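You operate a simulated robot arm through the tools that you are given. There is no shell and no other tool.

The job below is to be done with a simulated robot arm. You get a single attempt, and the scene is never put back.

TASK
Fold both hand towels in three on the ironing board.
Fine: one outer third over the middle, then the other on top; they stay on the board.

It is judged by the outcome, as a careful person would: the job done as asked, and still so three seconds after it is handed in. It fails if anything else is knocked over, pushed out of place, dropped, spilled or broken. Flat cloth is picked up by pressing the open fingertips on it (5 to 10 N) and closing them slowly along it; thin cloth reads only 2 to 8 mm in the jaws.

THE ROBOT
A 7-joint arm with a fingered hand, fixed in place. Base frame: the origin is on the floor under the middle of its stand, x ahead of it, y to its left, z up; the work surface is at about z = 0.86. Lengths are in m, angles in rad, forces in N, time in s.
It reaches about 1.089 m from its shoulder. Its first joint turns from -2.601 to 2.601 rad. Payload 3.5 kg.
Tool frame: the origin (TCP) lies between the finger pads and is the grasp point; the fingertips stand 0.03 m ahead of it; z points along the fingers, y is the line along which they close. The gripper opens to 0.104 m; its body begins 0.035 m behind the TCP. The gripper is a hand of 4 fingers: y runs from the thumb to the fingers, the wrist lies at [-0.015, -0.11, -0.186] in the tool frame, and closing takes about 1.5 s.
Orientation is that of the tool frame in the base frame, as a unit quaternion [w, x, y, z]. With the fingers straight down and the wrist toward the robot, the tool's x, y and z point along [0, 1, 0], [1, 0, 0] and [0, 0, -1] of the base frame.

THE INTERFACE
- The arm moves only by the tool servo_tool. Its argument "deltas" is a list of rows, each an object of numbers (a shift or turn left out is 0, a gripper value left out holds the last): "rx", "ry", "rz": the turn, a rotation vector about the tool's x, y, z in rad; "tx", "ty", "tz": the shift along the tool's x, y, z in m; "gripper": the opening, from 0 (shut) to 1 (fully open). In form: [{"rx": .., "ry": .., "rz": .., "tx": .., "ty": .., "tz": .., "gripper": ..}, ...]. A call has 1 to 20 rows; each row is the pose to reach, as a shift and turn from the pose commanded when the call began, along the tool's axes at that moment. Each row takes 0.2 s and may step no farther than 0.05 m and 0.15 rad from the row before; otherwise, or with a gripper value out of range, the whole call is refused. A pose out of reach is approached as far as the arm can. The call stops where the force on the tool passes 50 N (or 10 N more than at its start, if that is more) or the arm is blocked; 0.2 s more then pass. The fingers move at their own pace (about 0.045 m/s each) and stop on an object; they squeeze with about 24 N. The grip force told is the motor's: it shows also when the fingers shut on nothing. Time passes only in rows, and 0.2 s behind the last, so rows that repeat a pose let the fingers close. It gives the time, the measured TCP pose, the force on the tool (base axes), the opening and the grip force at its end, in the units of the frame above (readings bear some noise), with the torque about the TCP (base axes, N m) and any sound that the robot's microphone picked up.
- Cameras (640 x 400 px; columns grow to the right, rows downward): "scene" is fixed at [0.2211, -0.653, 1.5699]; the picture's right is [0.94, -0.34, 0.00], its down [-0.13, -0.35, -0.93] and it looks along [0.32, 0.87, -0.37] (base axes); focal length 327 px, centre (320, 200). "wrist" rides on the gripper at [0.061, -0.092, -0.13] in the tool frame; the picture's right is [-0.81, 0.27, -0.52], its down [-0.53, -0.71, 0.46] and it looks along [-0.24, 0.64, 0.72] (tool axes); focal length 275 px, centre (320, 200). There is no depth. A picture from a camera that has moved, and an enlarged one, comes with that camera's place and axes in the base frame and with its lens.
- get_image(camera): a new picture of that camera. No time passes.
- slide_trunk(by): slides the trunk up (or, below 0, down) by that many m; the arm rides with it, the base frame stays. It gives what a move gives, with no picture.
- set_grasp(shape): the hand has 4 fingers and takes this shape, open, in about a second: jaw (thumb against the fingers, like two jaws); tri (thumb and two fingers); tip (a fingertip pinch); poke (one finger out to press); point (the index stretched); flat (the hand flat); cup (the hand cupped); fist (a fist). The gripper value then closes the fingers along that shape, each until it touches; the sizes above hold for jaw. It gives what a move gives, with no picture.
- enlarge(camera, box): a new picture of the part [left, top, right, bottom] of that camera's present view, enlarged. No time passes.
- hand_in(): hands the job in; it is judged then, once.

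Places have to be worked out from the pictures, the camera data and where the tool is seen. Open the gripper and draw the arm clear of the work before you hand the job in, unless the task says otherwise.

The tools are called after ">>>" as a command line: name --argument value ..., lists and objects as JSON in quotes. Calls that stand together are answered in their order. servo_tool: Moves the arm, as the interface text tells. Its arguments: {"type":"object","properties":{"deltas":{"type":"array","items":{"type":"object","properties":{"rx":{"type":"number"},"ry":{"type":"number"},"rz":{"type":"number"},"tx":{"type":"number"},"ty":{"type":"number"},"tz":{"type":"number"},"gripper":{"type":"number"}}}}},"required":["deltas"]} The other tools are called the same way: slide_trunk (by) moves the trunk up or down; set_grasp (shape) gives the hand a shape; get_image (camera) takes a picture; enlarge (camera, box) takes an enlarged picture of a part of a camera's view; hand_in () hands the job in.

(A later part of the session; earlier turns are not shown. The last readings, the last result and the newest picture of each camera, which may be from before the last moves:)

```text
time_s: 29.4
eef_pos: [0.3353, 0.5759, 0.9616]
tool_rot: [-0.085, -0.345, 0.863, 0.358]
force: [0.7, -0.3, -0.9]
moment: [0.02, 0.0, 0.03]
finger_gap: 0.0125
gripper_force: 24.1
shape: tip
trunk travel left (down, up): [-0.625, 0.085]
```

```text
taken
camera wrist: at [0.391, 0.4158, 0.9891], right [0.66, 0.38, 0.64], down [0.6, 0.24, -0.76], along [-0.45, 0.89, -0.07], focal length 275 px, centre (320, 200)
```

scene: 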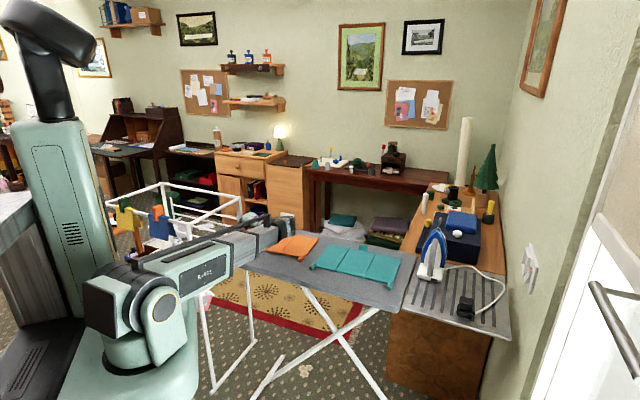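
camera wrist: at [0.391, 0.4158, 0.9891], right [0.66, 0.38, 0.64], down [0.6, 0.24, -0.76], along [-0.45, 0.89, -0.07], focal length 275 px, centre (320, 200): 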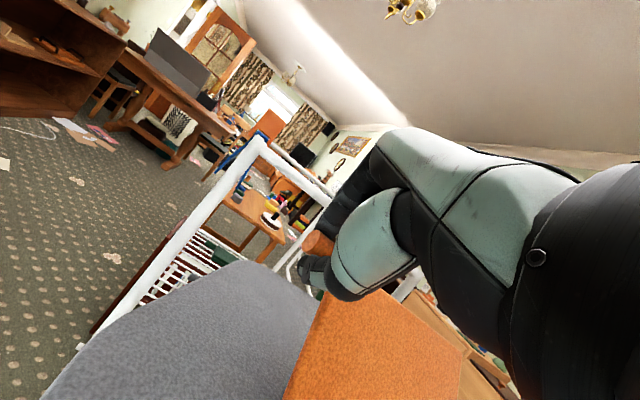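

The tab turns freely in the grip with no noticeable load, so I continue the arc to vertical holding the hand's orientation.

>>> servo_tool --deltas '[{"tx": -0.001, "ty": -0.0031, "tz": -0.0072}, {"tx": -0.002, "ty": -0.0068, "tz": -0.0142}, {"tx": -0.0029, "ty": -0.0111, "tz": -0.0208}, {"tx": -0.0037, "ty": -0.0159, "tz": -0.027}, {"tx": -0.0045, "ty": -0.0213, "tz": -0.0327}, {"tx": -0.0053, "ty": -0.0272, "tz": -0.038}, {"tx": -0.0053, "ty": -0.0272, "tz": -0.038}]'

>>> enlarge --camera "scene" --box '[206, 200, 334, 280]'

>>> get_image --camera "wrist"

```text
time_s: 31.1
eef_pos: [0.3706, 0.5433, 0.9717]
tool_rot: [-0.085, -0.345, 0.863, 0.358]
force: [-1.3, -0.5, -0.8]
moment: [0.01, 0.02, -0.01]
finger_gap: 0.0115
gripper_force: 24.2
shape: tip
trunk travel left (down, up): [-0.625, 0.085]
```

```text
5.00 times, centred on (270, 240) of scene
camera zoom: at [0.2211, -0.653, 1.5699], right [0.94, -0.34, 0.0], down [-0.13, -0.35, -0.93], along [0.32, 0.87, -0.37], focal length 1637 px, centre (570, 0)
```

zoom: 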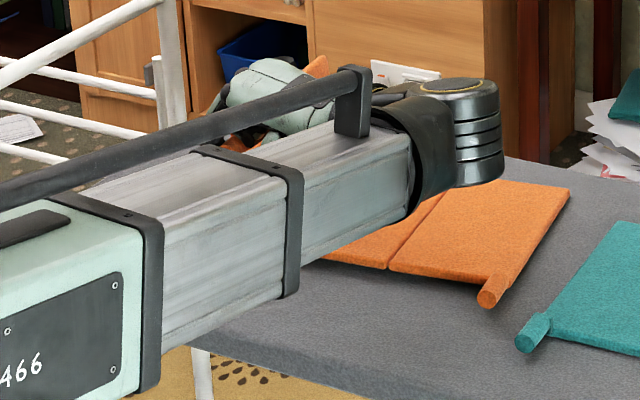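

```text
taken
camera wrist: at [0.4248, 0.3841, 0.999], right [0.66, 0.38, 0.64], down [0.6, 0.24, -0.76], along [-0.45, 0.89, -0.07], focal length 275 px, centre (320, 200)
```

wrist: 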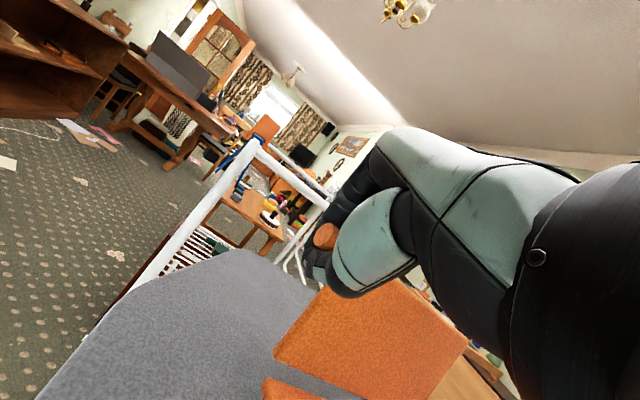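

The towel's near edge seems to have been dragged to the right by roughly 2–3 cm during the last part. I look closer before moving on.

>>> enlarge --camera "wrist" --box '[220, 200, 476, 400]'

>>> enlarge --camera "scene" --box '[236, 205, 332, 270]'

```text
2.00 times, centred on (348, 300) of wrist
camera zoom: at [0.4248, 0.3841, 0.999], right [0.66, 0.38, 0.64], down [0.6, 0.24, -0.76], along [-0.45, 0.89, -0.07], focal length 551 px, centre (264, 0)
```

zoom: 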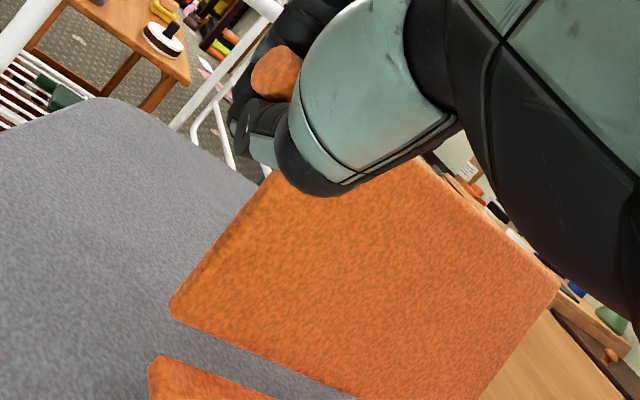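

```text
6.15 times, centred on (284, 238) of scene
camera zoom: at [0.2211, -0.653, 1.5699], right [0.94, -0.34, 0.0], down [-0.13, -0.35, -0.93], along [0.32, 0.87, -0.37], focal length 2015 px, centre (542, -31)
```

zoom: 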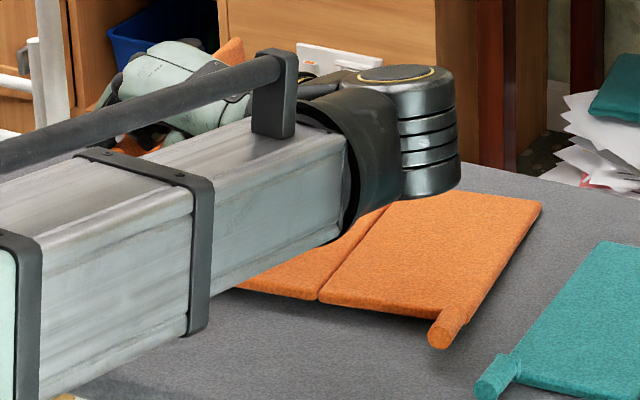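

The tab has slid deeper into the pinch (about 1.5 cm nearer the palm), so the panel is now upright but held about 1.5 cm too high, pulling the towel a little. I lower it by that amount and look again.

>>> servo_tool --deltas '[{"tx": 0.0005, "ty": -0.007, "tz": 0.0038}, {"tx": 0.001, "ty": -0.0138, "tz": 0.0075}, {"tx": 0.001, "ty": -0.0138, "tz": 0.0075}]'

>>> enlarge --camera "wrist" --box '[220, 200, 476, 400]'

>>> enlarge --camera "scene" --box '[236, 205, 332, 270]'

```text
time_s: 31.9
eef_pos: [0.3736, 0.5407, 0.9579]
tool_rot: [-0.085, -0.346, 0.863, 0.359]
force: [-0.1, 0.2, 0.6]
moment: [-0.01, 0.04, 0.02]
finger_gap: 0.0113
gripper_force: 23.7
shape: tip
trunk travel left (down, up): [-0.625, 0.085]
```

```text
2.00 times, centred on (348, 300) of wrist
camera zoom: at [0.4282, 0.3807, 0.9838], right [0.66, 0.38, 0.65], down [0.6, 0.24, -0.76], along [-0.45, 0.89, -0.07], focal length 551 px, centre (264, 0)
```

zoom: 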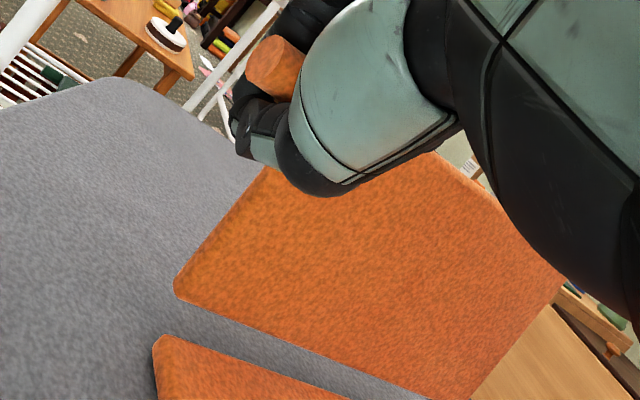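

```text
6.15 times, centred on (284, 238) of scene
camera zoom: at [0.2211, -0.653, 1.5699], right [0.94, -0.34, 0.0], down [-0.13, -0.35, -0.93], along [0.32, 0.87, -0.37], focal length 2015 px, centre (542, -31)
```

zoom: 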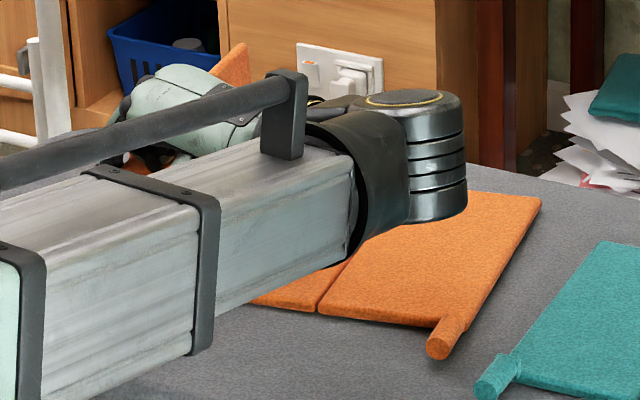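

The panel is now at roughly 80°, hinge back near the board, though the towel yawed about 8° from the grip's turning friction. The tab sits behind the fingertips (caged), so I loosen the squeeze slightly so it can turn freely.

>>> servo_tool --deltas '[{"gripper": 0.115}, {"gripper": 0.12}, {"gripper": 0.12}]'

>>> enlarge --camera "wrist" --box '[220, 200, 476, 400]'

>>> enlarge --camera "scene" --box '[236, 205, 332, 270]'

```text
time_s: 32.6
eef_pos: [0.3733, 0.5417, 0.9572]
tool_rot: [-0.086, -0.346, 0.863, 0.358]
force: [0.3, -0.7, -0.3]
moment: [0.03, 0.0, 0.0]
finger_gap: 0.0118
gripper_force: 0.1
shape: tip
trunk travel left (down, up): [-0.625, 0.085]
```

```text
2.00 times, centred on (348, 300) of wrist
camera zoom: at [0.4281, 0.3807, 0.9838], right [0.66, 0.38, 0.64], down [0.6, 0.24, -0.76], along [-0.45, 0.89, -0.07], focal length 551 px, centre (264, 0)
```

zoom: 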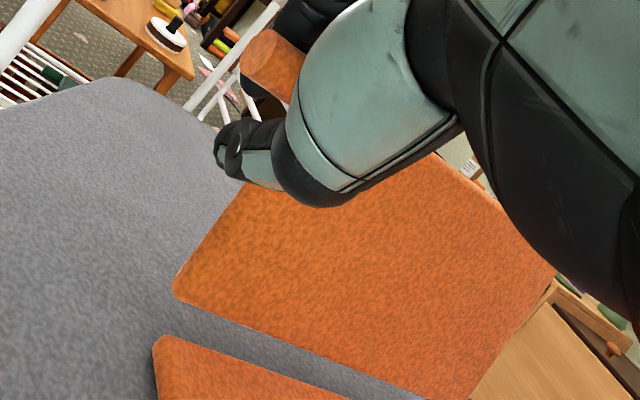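

```text
6.15 times, centred on (284, 238) of scene
camera zoom: at [0.2211, -0.653, 1.5699], right [0.94, -0.34, 0.0], down [-0.13, -0.35, -0.93], along [0.32, 0.87, -0.37], focal length 2015 px, centre (542, -31)
```

zoom: 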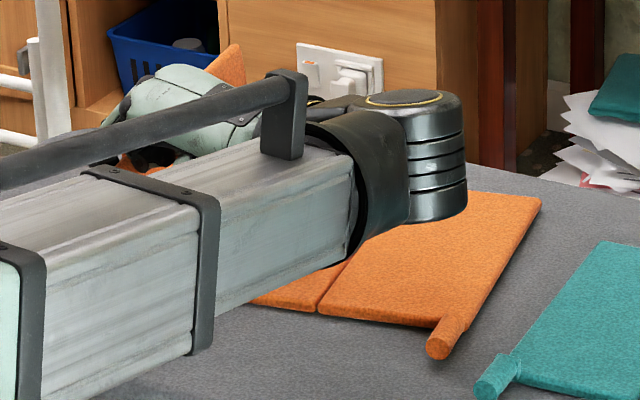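

The tab stayed caged with the squeeze released. I carry it on through vertical to about 110° along the towel's present direction.

>>> servo_tool --deltas '[{"tx": -0.0023, "ty": -0.0068, "tz": -0.006}, {"tx": -0.0042, "ty": -0.0127, "tz": -0.0112}, {"tx": -0.0061, "ty": -0.0184, "tz": -0.0162}, {"tx": -0.0079, "ty": -0.0248, "tz": -0.0206}, {"tx": -0.0096, "ty": -0.0317, "tz": -0.024}, {"tx": -0.0112, "ty": -0.0387, "tz": -0.0275}, {"tx": -0.0112, "ty": -0.0387, "tz": -0.0275}]'

>>> enlarge --camera "wrist" --box '[220, 200, 476, 400]'

>>> enlarge --camera "scene" --box '[236, 205, 332, 270]'

```text
time_s: 34.2
eef_pos: [0.4137, 0.5133, 0.9531]
tool_rot: [-0.086, -0.347, 0.863, 0.357]
force: [0.0, 0.0, 0.3]
moment: [-0.03, -0.01, 0.05]
finger_gap: 0.0118
gripper_force: 0.0
shape: tip
trunk travel left (down, up): [-0.625, 0.085]
```

```text
2.00 times, centred on (348, 300) of wrist
camera zoom: at [0.4682, 0.3538, 0.9794], right [0.66, 0.38, 0.64], down [0.6, 0.24, -0.76], along [-0.45, 0.89, -0.07], focal length 551 px, centre (264, 0)
```

zoom: 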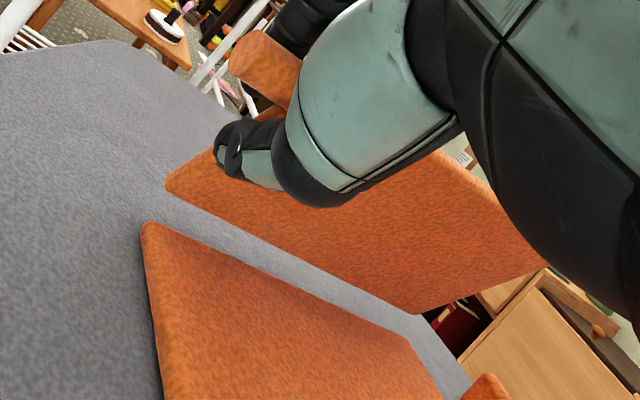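

```text
6.15 times, centred on (284, 238) of scene
camera zoom: at [0.2211, -0.653, 1.5699], right [0.94, -0.34, 0.0], down [-0.13, -0.35, -0.93], along [0.32, 0.87, -0.37], focal length 2015 px, centre (542, -31)
```

zoom: 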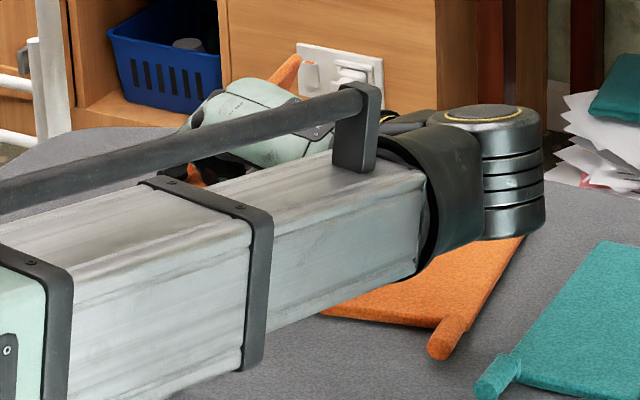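

The panel is past vertical and falls freely toward the middle, with the rest of the towel unmoved. I follow the arc down to about 150° while bringing the hand upright.

>>> servo_tool --deltas '[{"rx": 0.0816, "rz": -0.0113, "tx": -0.0015, "ty": -0.0073, "tz": -0.0025}, {"rx": 0.1633, "rz": -0.0226, "tx": -0.0028, "ty": -0.015, "tz": -0.0043}, {"rx": 0.245, "rz": -0.0339, "tx": -0.004, "ty": -0.0227, "tz": -0.0055}, {"rx": 0.3265, "rz": -0.0452, "tx": -0.005, "ty": -0.0306, "tz": -0.0061}, {"rx": 0.408, "rz": -0.0565, "tx": -0.0059, "ty": -0.0384, "tz": -0.0059}, {"rx": 0.49, "rz": -0.0678, "tx": -0.0066, "ty": -0.0464, "tz": -0.0052}, {"rx": 0.571, "rz": -0.079, "tx": -0.0072, "ty": -0.0541, "tz": -0.0037}, {"rx": 0.653, "rz": -0.09, "tx": -0.0075, "ty": -0.0618, "tz": -0.0015}, {"rx": 0.653, "rz": -0.09, "tx": -0.0075, "ty": -0.0618, "tz": -0.0015}]'

>>> get_image --camera "wrist"

>>> enlarge --camera "scene" --box '[216, 190, 344, 270]'

```text
time_s: 36.2
eef_pos: [0.4532, 0.4861, 0.9114]
tool_rot: [0.046, -0.392, 0.916, 0.065]
force: [-0.7, 0.7, -0.4]
moment: [-0.03, -0.01, -0.03]
finger_gap: 0.012
gripper_force: 0.1
shape: tip
trunk travel left (down, up): [-0.625, 0.085]
```

```text
taken
camera wrist: at [0.4731, 0.3591, 1.025], right [0.34, 0.69, 0.64], down [0.9, -0.04, -0.44], along [-0.28, 0.73, -0.63], focal length 275 px, centre (320, 200)
```

wrist: 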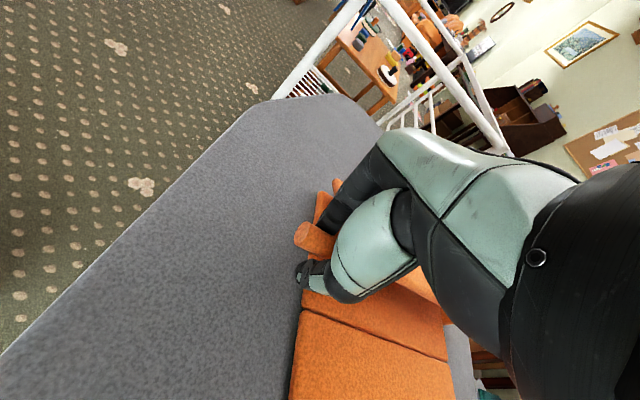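

```text
5.00 times, centred on (280, 230) of scene
camera zoom: at [0.2211, -0.653, 1.5699], right [0.94, -0.34, 0.0], down [-0.13, -0.35, -0.93], along [0.32, 0.87, -0.37], focal length 1637 px, centre (520, 50)
```

zoom: 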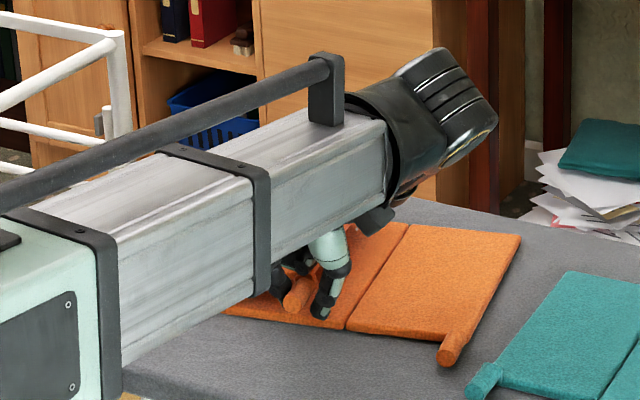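

The first third is nearly down over the middle. I follow the last bit of arc, open the pinch, and rise clear.

>>> servo_tool --deltas '[{"tx": 0.0004, "ty": -0.0039, "tz": 0.0069}, {"tx": 0.0008, "ty": -0.0078, "tz": 0.0138}, {"tx": 0.0008, "ty": -0.0078, "tz": 0.0138, "gripper": 0.25}, {"tx": 0.0008, "ty": -0.0078, "tz": 0.0138, "gripper": 0.45}, {"tx": 0.0008, "ty": -0.0078, "tz": 0.0138, "gripper": 0.5}, {"tx": 0.0008, "ty": -0.0078, "tz": 0.0138, "gripper": 0.5}, {"tx": 0.0008, "ty": -0.0078, "tz": 0.0138, "gripper": 0.5}]'

>>> get_image --camera "wrist"

>>> enlarge --camera "scene" --box '[216, 190, 344, 270]'

```text
time_s: 37.9
eef_pos: [0.4591, 0.4826, 0.8978]
tool_rot: [0.045, -0.392, 0.916, 0.067]
force: [1.0, 0.3, 0.2]
moment: [0.02, -0.04, 0.0]
finger_gap: 0.0515
gripper_force: 0.0
shape: tip
trunk travel left (down, up): [-0.625, 0.085]
```

```text
taken
camera wrist: at [0.4786, 0.355, 1.0103], right [0.34, 0.69, 0.64], down [0.9, -0.04, -0.44], along [-0.28, 0.73, -0.63], focal length 275 px, centre (320, 200)
```

wrist: 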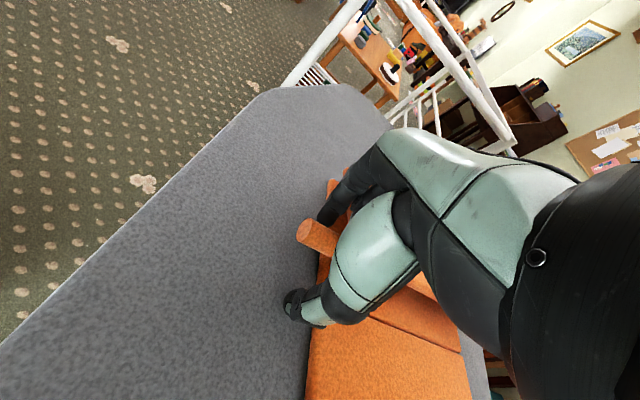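

```text
5.00 times, centred on (280, 230) of scene
camera zoom: at [0.2211, -0.653, 1.5699], right [0.94, -0.34, 0.0], down [-0.13, -0.35, -0.93], along [0.32, 0.87, -0.37], focal length 1637 px, centre (520, 50)
```

zoom: 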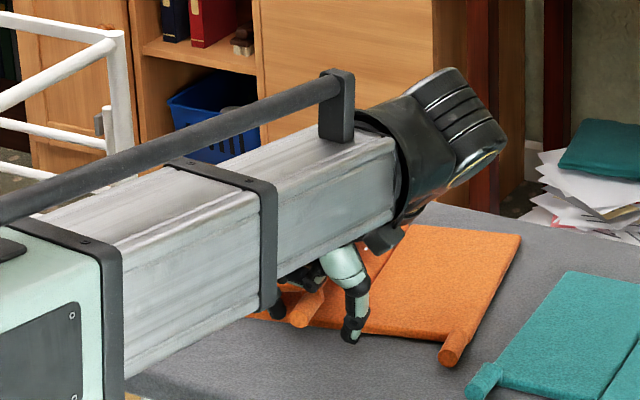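

Opened without load. I rise straight up about 14 cm and then look at the fold.

>>> servo_tool --deltas '[{"tx": -0.0027, "ty": 0.0017, "tz": -0.0197}, {"tx": -0.0068, "ty": 0.0042, "tz": -0.0493}, {"tx": -0.0122, "ty": 0.0075, "tz": -0.0887}, {"tx": -0.0176, "ty": 0.0108, "tz": -0.1281}, {"tx": 0.0, "ty": 0.0116, "tz": -0.138}]'

>>> get_image --camera "wrist"

>>> enlarge --camera "scene" --box '[216, 190, 344, 270]'

```text
time_s: 39.0
eef_pos: [0.4449, 0.4684, 1.0354]
tool_rot: [0.047, -0.392, 0.916, 0.065]
force: [-0.7, 0.7, -0.2]
moment: [-0.03, -0.01, 0.01]
finger_gap: 0.0515
gripper_force: 0.1
shape: tip
trunk travel left (down, up): [-0.625, 0.085]
```

```text
taken
camera wrist: at [0.4643, 0.3413, 1.1481], right [0.34, 0.68, 0.64], down [0.9, -0.04, -0.44], along [-0.28, 0.73, -0.63], focal length 275 px, centre (320, 200)
```

wrist: 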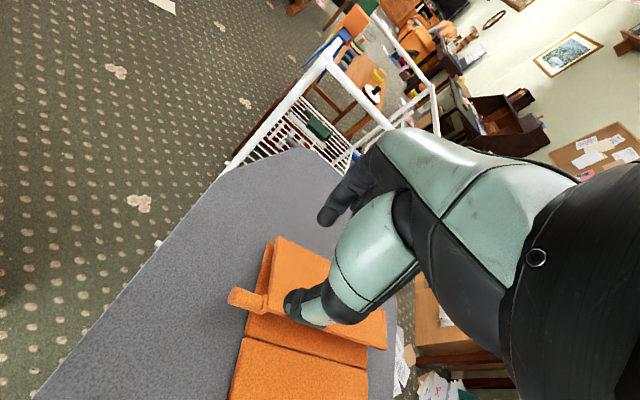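

```text
5.00 times, centred on (280, 230) of scene
camera zoom: at [0.2211, -0.653, 1.5699], right [0.94, -0.34, 0.0], down [-0.13, -0.35, -0.93], along [0.32, 0.87, -0.37], focal length 1637 px, centre (520, 50)
```

zoom: 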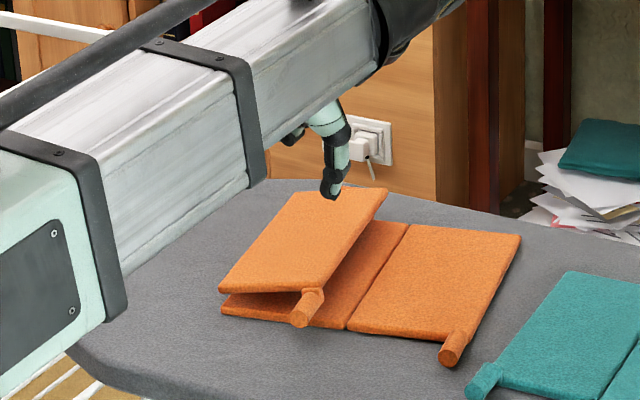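

The folded third stays propped open at about 20° by the crease's stiffness. I close the fingertips and move above its free edge to press it flat.

>>> servo_tool --deltas '[{"tx": -0.016, "ty": 0.002, "tz": 0.0, "gripper": 0.0}, {"tx": -0.032, "ty": 0.004, "tz": 0.01}, {"tx": -0.048, "ty": 0.006, "tz": 0.03}, {"tx": -0.064, "ty": 0.008, "tz": 0.05}, {"tx": -0.075, "ty": 0.01, "tz": 0.07}, {"tx": -0.08, "ty": 0.0102, "tz": 0.0876}, {"tx": -0.08, "ty": 0.0102, "tz": 0.0876}]'

>>> get_image --camera "wrist"

>>> enlarge --camera "scene" --box '[216, 190, 344, 270]'

```text
time_s: 40.6
eef_pos: [0.4952, 0.5469, 0.9597]
tool_rot: [0.047, -0.393, 0.916, 0.066]
force: [0.3, 0.5, -0.4]
moment: [-0.02, 0.04, -0.02]
finger_gap: 0.0
gripper_force: 23.9
shape: tip
trunk travel left (down, up): [-0.625, 0.085]
```

```text
taken
camera wrist: at [0.516, 0.4199, 1.0721], right [0.34, 0.68, 0.64], down [0.9, -0.04, -0.44], along [-0.28, 0.73, -0.63], focal length 275 px, centre (320, 200)
```

wrist: 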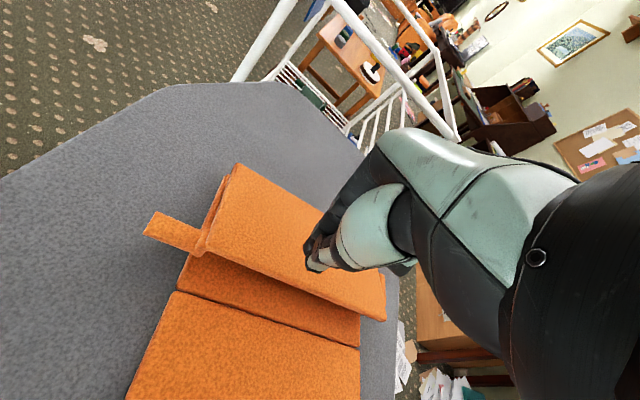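

```text
5.00 times, centred on (280, 230) of scene
camera zoom: at [0.2211, -0.653, 1.5699], right [0.94, -0.34, 0.0], down [-0.13, -0.35, -0.93], along [0.32, 0.87, -0.37], focal length 1637 px, centre (520, 50)
```

zoom: 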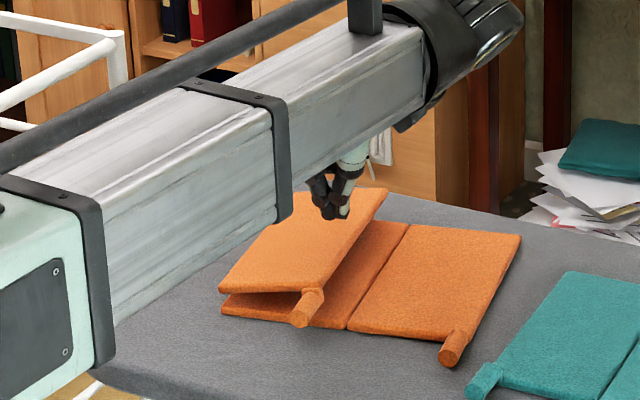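

The fingertip is over the folded panel about 1 cm inside its free edge. I press down slowly, watching force.

>>> servo_tool --deltas '[{"tx": 0.002, "ty": -0.0013, "tz": 0.0148}, {"tx": 0.004, "ty": -0.0025, "tz": 0.0296}, {"tx": 0.0054, "ty": -0.0033, "tz": 0.0394}, {"tx": 0.0061, "ty": -0.0037, "tz": 0.0444}, {"tx": 0.0068, "ty": -0.0042, "tz": 0.0493}, {"tx": 0.0074, "ty": -0.0046, "tz": 0.0542}]'

>>> enlarge --camera "scene" --box '[216, 190, 344, 270]'

```text
time_s: 41.8
eef_pos: [0.4958, 0.5476, 0.9195]
tool_rot: [0.05, -0.391, 0.916, 0.072]
force: [-0.4, -4.6, 24.9]
moment: [0.04, 0.23, 0.0]
finger_gap: 0.0001
gripper_force: 24.1
shape: tip
trunk travel left (down, up): [-0.625, 0.085]
stopped in row 5: the force on the tool passed its limit at 56 N (the readings are from after the stop); the commanded pose is now the measured one
```

```text
5.00 times, centred on (280, 230) of scene
camera zoom: at [0.2211, -0.653, 1.5699], right [0.94, -0.34, 0.0], down [-0.13, -0.35, -0.93], along [0.32, 0.87, -0.37], focal length 1637 px, centre (520, 50)
```

zoom: 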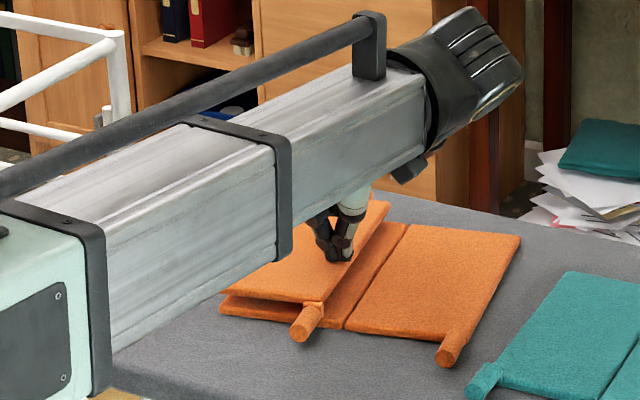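

The panel resisted at 25 N after moving down part of the way. I look closely at what is holding it.

>>> get_image --camera "wrist"

>>> enlarge --camera "scene" --box '[254, 220, 318, 260]'

```text
taken
camera wrist: at [0.5156, 0.419, 1.0305], right [0.34, 0.68, 0.65], down [0.9, -0.03, -0.44], along [-0.27, 0.74, -0.62], focal length 275 px, centre (320, 200)
```

wrist: 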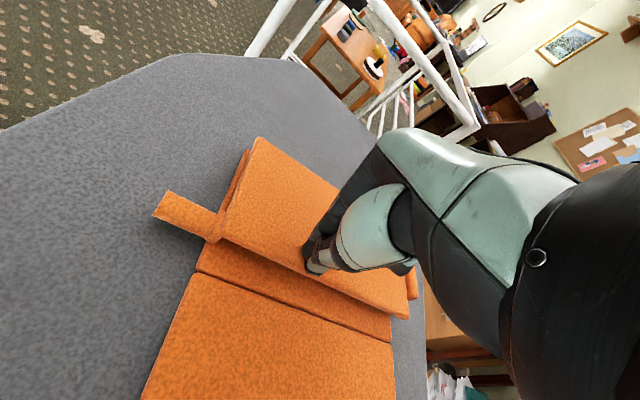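

```text
10.00 times, centred on (286, 240) of scene
camera zoom: at [0.2211, -0.653, 1.5699], right [0.94, -0.34, 0.0], down [-0.13, -0.35, -0.93], along [0.32, 0.87, -0.37], focal length 3274 px, centre (660, -200)
```

zoom: 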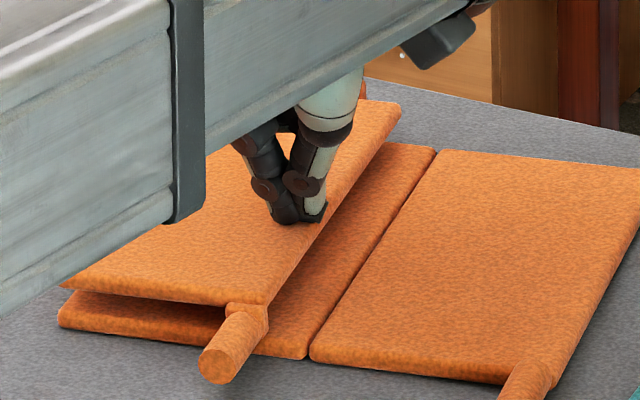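

The folded third now lies nearly parallel over the middle with a few millimetres' gap, its tab resting at the board. The left third is narrower than the middle, so it is meant to go first. I lift off to see if it stays down.

>>> servo_tool --deltas '[{"tx": -0.0054, "ty": 0.0033, "tz": -0.0394}, {"tx": -0.0108, "ty": 0.0066, "tz": -0.0788}, {"tx": 0.02, "ty": 0.0066, "tz": -0.0838}, {"tx": 0.05, "ty": 0.0066, "tz": -0.0838}, {"tx": 0.08, "ty": 0.0066, "tz": -0.0838}]'

>>> enlarge --camera "scene" --box '[238, 215, 334, 275]'

>>> get_image --camera "wrist"

```text
time_s: 43.0
eef_pos: [0.4344, 0.4836, 0.987]
tool_rot: [0.048, -0.391, 0.916, 0.07]
force: [0.1, -0.3, 0.0]
moment: [0.0, 0.0, -0.03]
finger_gap: 0.0003
gripper_force: 24.2
shape: tip
trunk travel left (down, up): [-0.625, 0.085]
```

```text
6.67 times, centred on (286, 245) of scene
camera zoom: at [0.2211, -0.653, 1.5699], right [0.94, -0.34, 0.0], down [-0.13, -0.35, -0.93], along [0.32, 0.87, -0.37], focal length 2183 px, centre (547, -100)
```

zoom: 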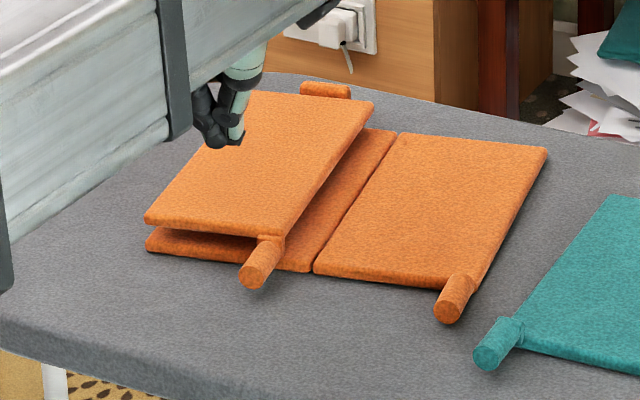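

```text
taken
camera wrist: at [0.4534, 0.3547, 1.0996], right [0.34, 0.68, 0.65], down [0.9, -0.03, -0.44], along [-0.27, 0.73, -0.62], focal length 275 px, centre (320, 200)
```

wrist: 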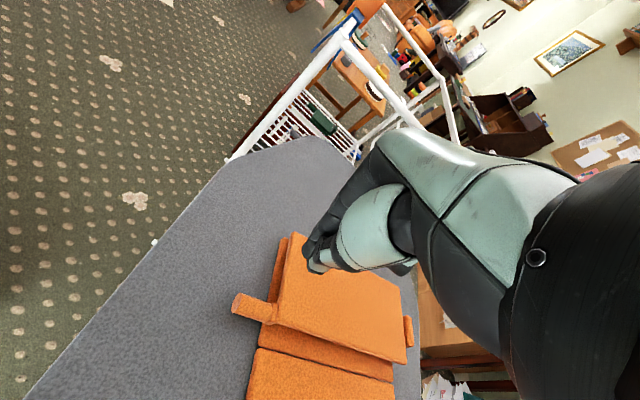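

The fold holds nearly flat. Next is the right third, which is wider and goes on top; I place its tab at about (0.550, 0.418), with a crease radius of about 0.096. I move over it with the pinch open and the yaw matched to the towel.

>>> servo_tool --deltas '[{"rx": 0.0, "rz": -0.0, "tx": -0.005, "ty": -0.021, "tz": -0.018, "gripper": 0.5}, {"rx": 0.03, "rz": -0.05, "tx": -0.012, "ty": -0.05, "tz": -0.0206}, {"rx": 0.06, "rz": -0.1, "tx": -0.02, "ty": -0.086, "tz": -0.0206}, {"rx": 0.09, "rz": -0.15, "tx": -0.027, "ty": -0.115, "tz": -0.0206}, {"rx": 0.09, "rz": -0.173, "tx": -0.03, "ty": -0.1286, "tz": -0.0206}, {"rx": 0.09, "rz": -0.173, "tx": -0.03, "ty": -0.1286, "tz": -0.0206}]'

>>> get_image --camera "wrist"

>>> get_image --camera "scene"

```text
time_s: 44.4
eef_pos: [0.5481, 0.413, 1.0]
tool_rot: [0.071, -0.466, 0.882, 0.024]
force: [-0.3, 0.9, 0.3]
moment: [0.0, 0.0, 0.03]
finger_gap: 0.0519
gripper_force: 0.2
shape: tip
trunk travel left (down, up): [-0.625, 0.085]
```

```text
taken
camera wrist: at [0.5758, 0.2961, 1.1238], right [0.17, 0.76, 0.62], down [0.93, 0.08, -0.35], along [-0.32, 0.64, -0.7], focal length 275 px, centre (320, 200)
```

wrist: 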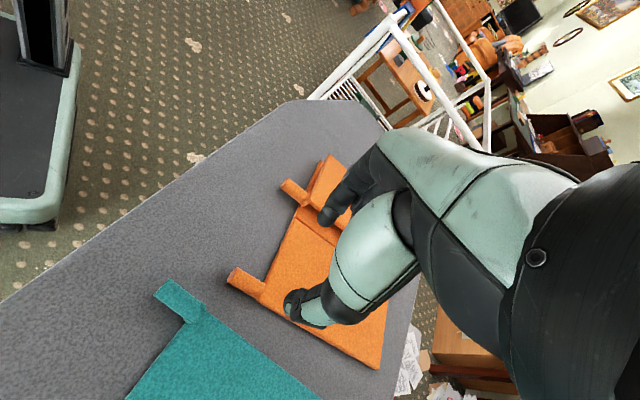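

```text
taken
```

scene: 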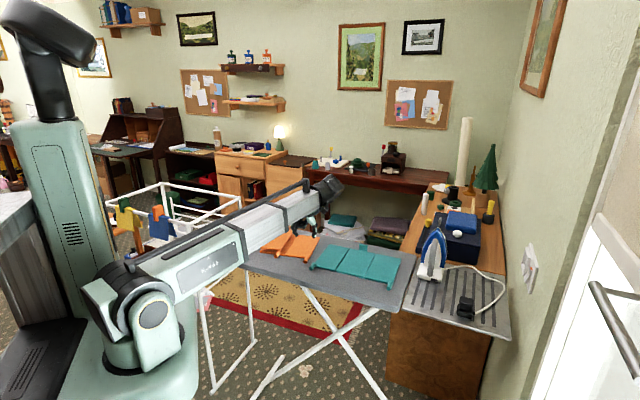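

I zoom in to refine the right tab's place and direction.

>>> enlarge --camera "wrist" --box '[200, 230, 328, 310]'

```text
5.00 times, centred on (264, 270) of wrist
camera zoom: at [0.5758, 0.2961, 1.1238], right [0.17, 0.76, 0.62], down [0.93, 0.08, -0.35], along [-0.32, 0.64, -0.7], focal length 1376 px, centre (600, -150)
```

zoom: 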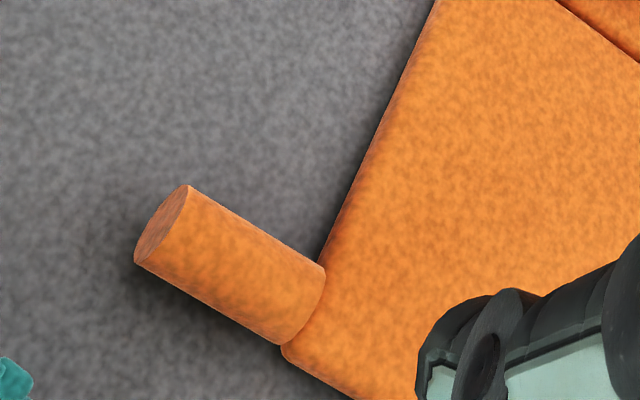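

The right tab's centre is about (0.553, 0.417), with the teal towel's left tab only about 5 cm away, so I narrow the opening and descend.

>>> servo_tool --deltas '[{"tx": 0.004, "ty": 0.0004, "tz": 0.0284, "gripper": 0.36}, {"tx": 0.008, "ty": 0.0008, "tz": 0.0567}, {"tx": 0.0116, "ty": 0.0011, "tz": 0.082}, {"tx": 0.0137, "ty": 0.0013, "tz": 0.097}, {"tx": 0.0144, "ty": 0.0013, "tz": 0.1021}]'

>>> get_image --camera "wrist"

>>> enlarge --camera "scene" --box '[254, 225, 334, 275]'

```text
time_s: 45.6
eef_pos: [0.5495, 0.414, 0.8965]
tool_rot: [0.071, -0.466, 0.882, 0.023]
force: [-0.7, 0.4, 0.3]
moment: [0.01, 0.03, 0.01]
finger_gap: 0.038
gripper_force: 0.1
shape: tip
trunk travel left (down, up): [-0.625, 0.085]
```

```text
taken
camera wrist: at [0.5779, 0.2971, 1.0193], right [0.17, 0.76, 0.62], down [0.93, 0.08, -0.35], along [-0.32, 0.64, -0.7], focal length 275 px, centre (320, 200)
```

wrist: 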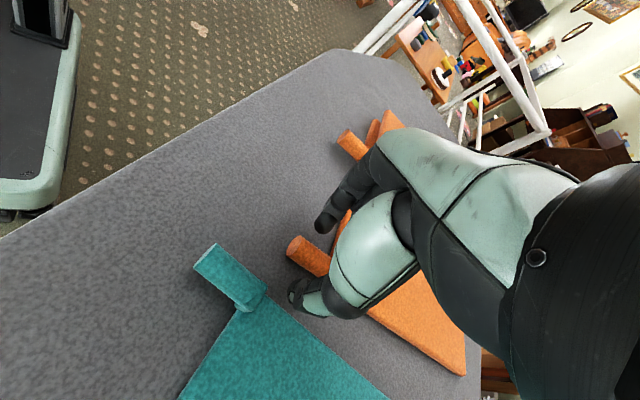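

```text
8.00 times, centred on (294, 250) of scene
camera zoom: at [0.2211, -0.653, 1.5699], right [0.94, -0.34, 0.0], down [-0.13, -0.35, -0.93], along [0.32, 0.87, -0.37], focal length 2619 px, centre (528, -200)
```

zoom: 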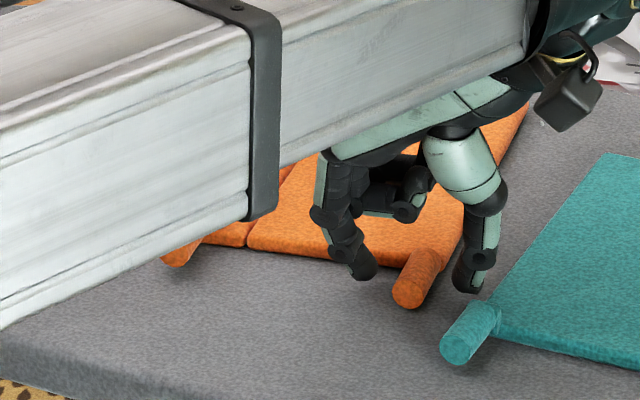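

The tab sits between index and thumb. I lower 4 mm and close to grip.

>>> servo_tool --deltas '[{"tx": 0.0003, "tz": 0.002}, {"tx": 0.0006, "tz": 0.004}, {"tx": 0.0006, "tz": 0.004, "gripper": 0.25}, {"tx": 0.0006, "tz": 0.004, "gripper": 0.16}, {"tx": 0.0006, "tz": 0.004, "gripper": 0.1}, {"tx": 0.0006, "tz": 0.004, "gripper": 0.05}, {"tx": 0.0006, "tz": 0.004, "gripper": 0.05}, {"tx": 0.0006, "tz": 0.004, "gripper": 0.05}]'

>>> enlarge --camera "wrist" --box '[220, 180, 412, 300]'

>>> enlarge --camera "scene" --box '[254, 225, 334, 275]'

```text
time_s: 47.4
eef_pos: [0.5508, 0.4128, 0.8923]
tool_rot: [0.072, -0.467, 0.881, 0.023]
force: [-0.2, -0.5, 0.3]
moment: [0.02, 0.0, -0.01]
finger_gap: 0.0105
gripper_force: 24.3
shape: tip
trunk travel left (down, up): [-0.625, 0.085]
```

```text
3.33 times, centred on (316, 240) of wrist
camera zoom: at [0.5777, 0.2963, 1.0154], right [0.17, 0.76, 0.62], down [0.93, 0.08, -0.35], along [-0.32, 0.64, -0.7], focal length 918 px, centre (333, 67)
```

zoom: 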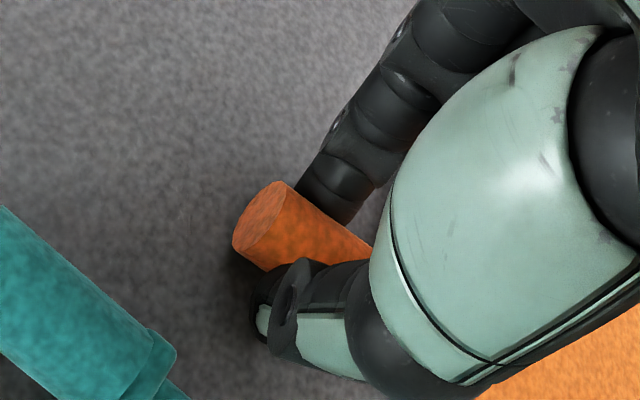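

```text
8.00 times, centred on (294, 250) of scene
camera zoom: at [0.2211, -0.653, 1.5699], right [0.94, -0.34, 0.0], down [-0.13, -0.35, -0.93], along [0.32, 0.87, -0.37], focal length 2619 px, centre (528, -200)
```

zoom: 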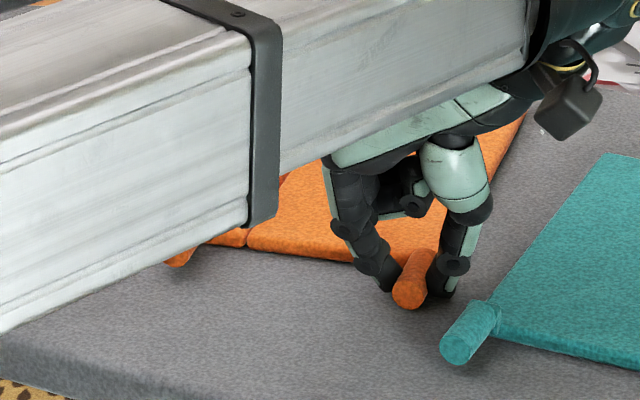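

Gripped at 24 N with the tab between the pads. I swing the right third up to 30° about its crease, turning the hand with it.

>>> servo_tool --deltas '[{"rx": 0.0432, "ry": -0.0006, "rz": -0.0064, "tx": -0.0006, "ty": 0.001, "tz": -0.0041}, {"rx": 0.0864, "ry": -0.0013, "rz": -0.0128, "tx": -0.0012, "ty": 0.0022, "tz": -0.0082}, {"rx": 0.1296, "ry": -0.002, "rz": -0.0192, "tx": -0.0018, "ty": 0.0036, "tz": -0.0122}, {"rx": 0.1728, "ry": -0.0026, "rz": -0.0257, "tx": -0.0023, "ty": 0.0052, "tz": -0.0162}, {"rx": 0.216, "ry": -0.0033, "rz": -0.0321, "tx": -0.0029, "ty": 0.007, "tz": -0.02}, {"rx": 0.2592, "ry": -0.0039, "rz": -0.0385, "tx": -0.0034, "ty": 0.0089, "tz": -0.0237}, {"rx": 0.3024, "ry": -0.0046, "rz": -0.0449, "tx": -0.0039, "ty": 0.011, "tz": -0.0274}, {"rx": 0.3456, "ry": -0.0052, "rz": -0.0513, "tx": -0.0044, "ty": 0.0132, "tz": -0.0311}, {"rx": 0.3888, "ry": -0.0059, "rz": -0.0578, "tx": -0.0049, "ty": 0.0156, "tz": -0.0346}, {"rx": 0.432, "ry": -0.0065, "rz": -0.0642, "tx": -0.0054, "ty": 0.0181, "tz": -0.038}, {"rx": 0.4752, "ry": -0.0072, "rz": -0.0706, "tx": -0.0058, "ty": 0.0209, "tz": -0.0413}, {"rx": 0.5184, "ry": -0.0078, "rz": -0.077, "tx": -0.0062, "ty": 0.0237, "tz": -0.0445}, {"rx": 0.5184, "ry": -0.0078, "rz": -0.077, "tx": -0.0062, "ty": 0.0237, "tz": -0.0445}]'

>>> get_image --camera "wrist"

>>> enlarge --camera "scene" --box '[238, 205, 334, 270]'

```text
time_s: 50.2
eef_pos: [0.5284, 0.426, 0.938]
tool_rot: [0.194, -0.466, 0.839, -0.204]
force: [0.8, 0.2, 0.3]
moment: [0.04, 0.01, -0.01]
finger_gap: 0.0105
gripper_force: 24.4
shape: tip
trunk travel left (down, up): [-0.625, 0.085]
```

```text
taken
camera wrist: at [0.4952, 0.3497, 1.0878], right [-0.06, 0.91, 0.4], down [1.0, 0.04, 0.06], along [0.04, 0.4, -0.91], focal length 275 px, centre (320, 200)
```

wrist: 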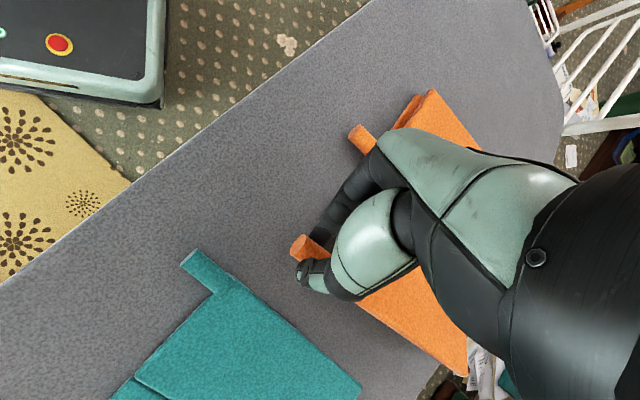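

```text
6.15 times, centred on (286, 238) of scene
camera zoom: at [0.2211, -0.653, 1.5699], right [0.94, -0.34, 0.0], down [-0.13, -0.35, -0.93], along [0.32, 0.87, -0.37], focal length 2015 px, centre (529, -31)
```

zoom: 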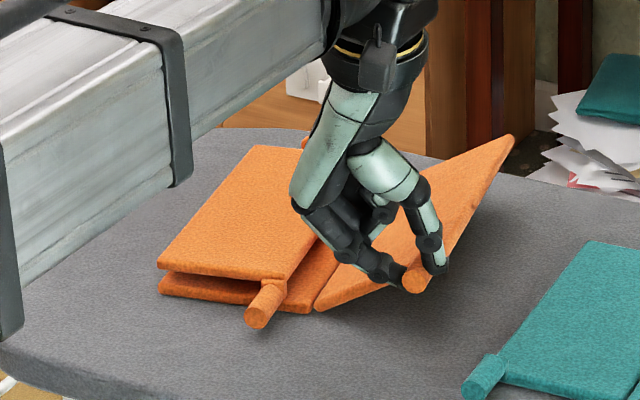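

The right third rises cleanly and nothing else moves. I continue to 60° the same way.

>>> servo_tool --deltas '[{"rx": 0.0432, "ry": -0.0006, "rz": -0.0065, "tx": -0.0006, "ty": 0.001, "tz": -0.0041}, {"rx": 0.0863, "ry": -0.0013, "rz": -0.0131, "tx": -0.0012, "ty": 0.0021, "tz": -0.0081}, {"rx": 0.1295, "ry": -0.002, "rz": -0.0196, "tx": -0.0018, "ty": 0.0035, "tz": -0.0121}, {"rx": 0.1726, "ry": -0.0026, "rz": -0.0262, "tx": -0.0024, "ty": 0.0051, "tz": -0.0161}, {"rx": 0.2158, "ry": -0.0033, "rz": -0.0327, "tx": -0.003, "ty": 0.0068, "tz": -0.02}, {"rx": 0.2589, "ry": -0.0039, "rz": -0.0393, "tx": -0.0035, "ty": 0.0087, "tz": -0.0238}, {"rx": 0.302, "ry": -0.0046, "rz": -0.0458, "tx": -0.004, "ty": 0.0108, "tz": -0.0274}, {"rx": 0.3452, "ry": -0.0052, "rz": -0.0524, "tx": -0.0045, "ty": 0.013, "tz": -0.031}, {"rx": 0.3884, "ry": -0.0059, "rz": -0.0589, "tx": -0.005, "ty": 0.0155, "tz": -0.0345}, {"rx": 0.4315, "ry": -0.0065, "rz": -0.0655, "tx": -0.0055, "ty": 0.018, "tz": -0.038}, {"rx": 0.4747, "ry": -0.0072, "rz": -0.072, "tx": -0.006, "ty": 0.0207, "tz": -0.0412}, {"rx": 0.5178, "ry": -0.0078, "rz": -0.0785, "tx": -0.0064, "ty": 0.0234, "tz": -0.0444}, {"rx": 0.5178, "ry": -0.0078, "rz": -0.0785, "tx": -0.0064, "ty": 0.0234, "tz": -0.0444}]'

>>> get_image --camera "wrist"

>>> enlarge --camera "scene" --box '[238, 205, 334, 270]'

```text
time_s: 53.0
eef_pos: [0.4924, 0.4516, 0.9644]
tool_rot: [0.301, -0.434, 0.739, -0.418]
force: [0.9, -1.3, 1.5]
moment: [-0.04, -0.01, -0.05]
finger_gap: 0.0108
gripper_force: 23.9
shape: tip
trunk travel left (down, up): [-0.625, 0.085]
```

```text
taken
camera wrist: at [0.3957, 0.4173, 1.1009], right [-0.17, 0.98, 0.07], down [0.88, 0.12, 0.46], along [0.44, 0.14, -0.89], focal length 275 px, centre (320, 200)
```

wrist: 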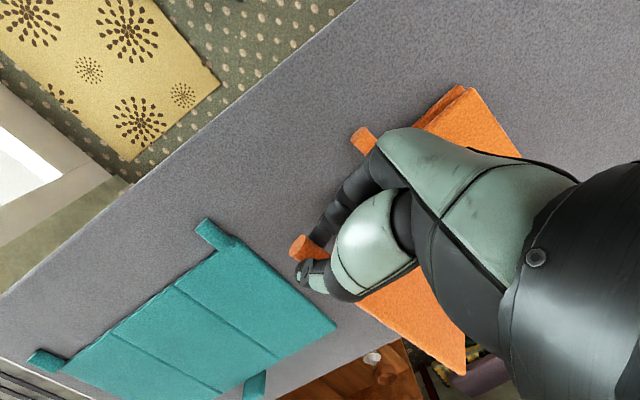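

```text
6.15 times, centred on (286, 238) of scene
camera zoom: at [0.2211, -0.653, 1.5699], right [0.94, -0.34, 0.0], down [-0.13, -0.35, -0.93], along [0.32, 0.87, -0.37], focal length 2015 px, centre (529, -31)
```

zoom: 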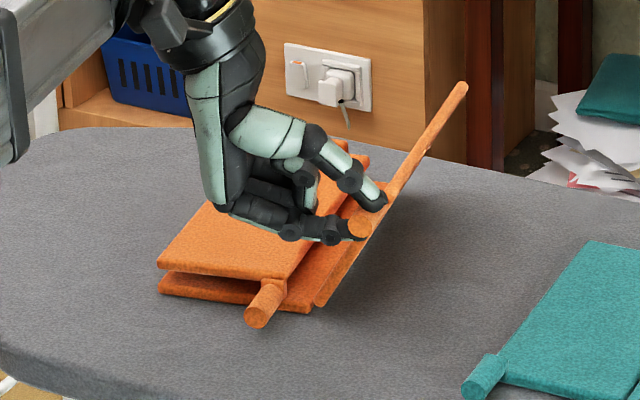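

The right third is at about 60° with the rest still. I continue to vertical, and will stop to look if the arm runs out of reach.

>>> servo_tool --deltas '[{"rx": 0.0432, "ry": -0.0006, "rz": -0.0065, "tx": -0.0006, "ty": 0.001, "tz": -0.0041}, {"rx": 0.0863, "ry": -0.0011, "rz": -0.013, "tx": -0.0012, "ty": 0.0022, "tz": -0.0082}, {"rx": 0.1295, "ry": -0.0017, "rz": -0.0195, "tx": -0.0018, "ty": 0.0036, "tz": -0.0122}, {"rx": 0.1726, "ry": -0.0022, "rz": -0.026, "tx": -0.0024, "ty": 0.0051, "tz": -0.0162}, {"rx": 0.2158, "ry": -0.0028, "rz": -0.0325, "tx": -0.003, "ty": 0.0068, "tz": -0.02}, {"rx": 0.2589, "ry": -0.0033, "rz": -0.039, "tx": -0.0035, "ty": 0.0087, "tz": -0.0238}, {"rx": 0.302, "ry": -0.0039, "rz": -0.0455, "tx": -0.004, "ty": 0.0108, "tz": -0.0275}, {"rx": 0.3452, "ry": -0.0044, "rz": -0.052, "tx": -0.0045, "ty": 0.013, "tz": -0.0312}, {"rx": 0.3884, "ry": -0.005, "rz": -0.0585, "tx": -0.005, "ty": 0.0155, "tz": -0.0347}, {"rx": 0.4315, "ry": -0.0055, "rz": -0.065, "tx": -0.0055, "ty": 0.018, "tz": -0.0381}, {"rx": 0.4315, "ry": -0.0055, "rz": -0.065, "tx": -0.0055, "ty": 0.018, "tz": -0.0381}]'

>>> get_image --camera "wrist"

>>> enlarge --camera "scene" --box '[238, 205, 334, 270]'

```text
time_s: 55.4
eef_pos: [0.4559, 0.4751, 0.9668]
tool_rot: [0.375, -0.384, 0.619, -0.574]
force: [0.5, -0.5, 4.2]
moment: [-0.02, -0.05, -0.03]
finger_gap: 0.0104
gripper_force: 24.0
shape: tip
trunk travel left (down, up): [-0.625, 0.085]
```

```text
taken
camera wrist: at [0.3164, 0.4697, 1.0646], right [-0.14, 0.96, -0.23], down [0.67, 0.26, 0.7], along [0.73, -0.06, -0.68], focal length 275 px, centre (320, 200)
```

wrist: 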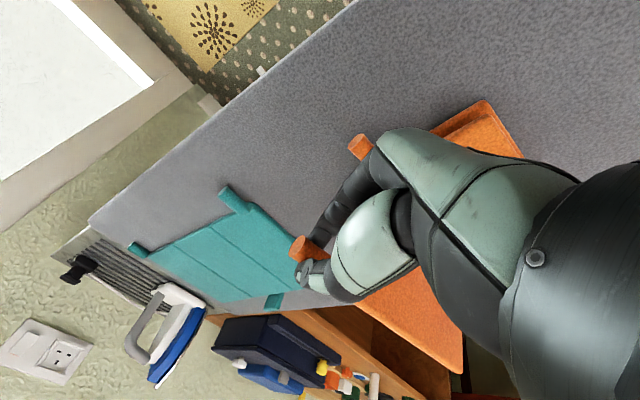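

```text
6.15 times, centred on (286, 238) of scene
camera zoom: at [0.2211, -0.653, 1.5699], right [0.94, -0.34, 0.0], down [-0.13, -0.35, -0.93], along [0.32, 0.87, -0.37], focal length 2015 px, centre (529, -31)
```

zoom: 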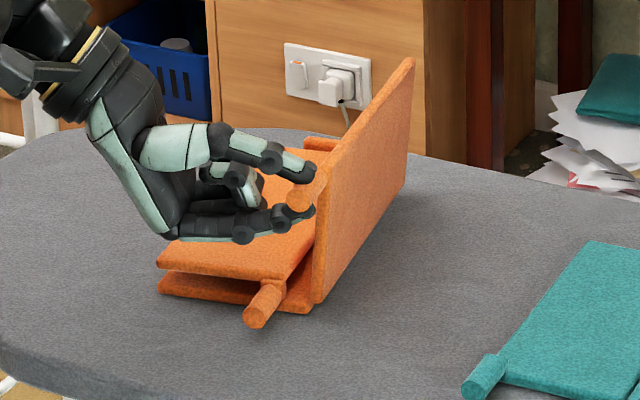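

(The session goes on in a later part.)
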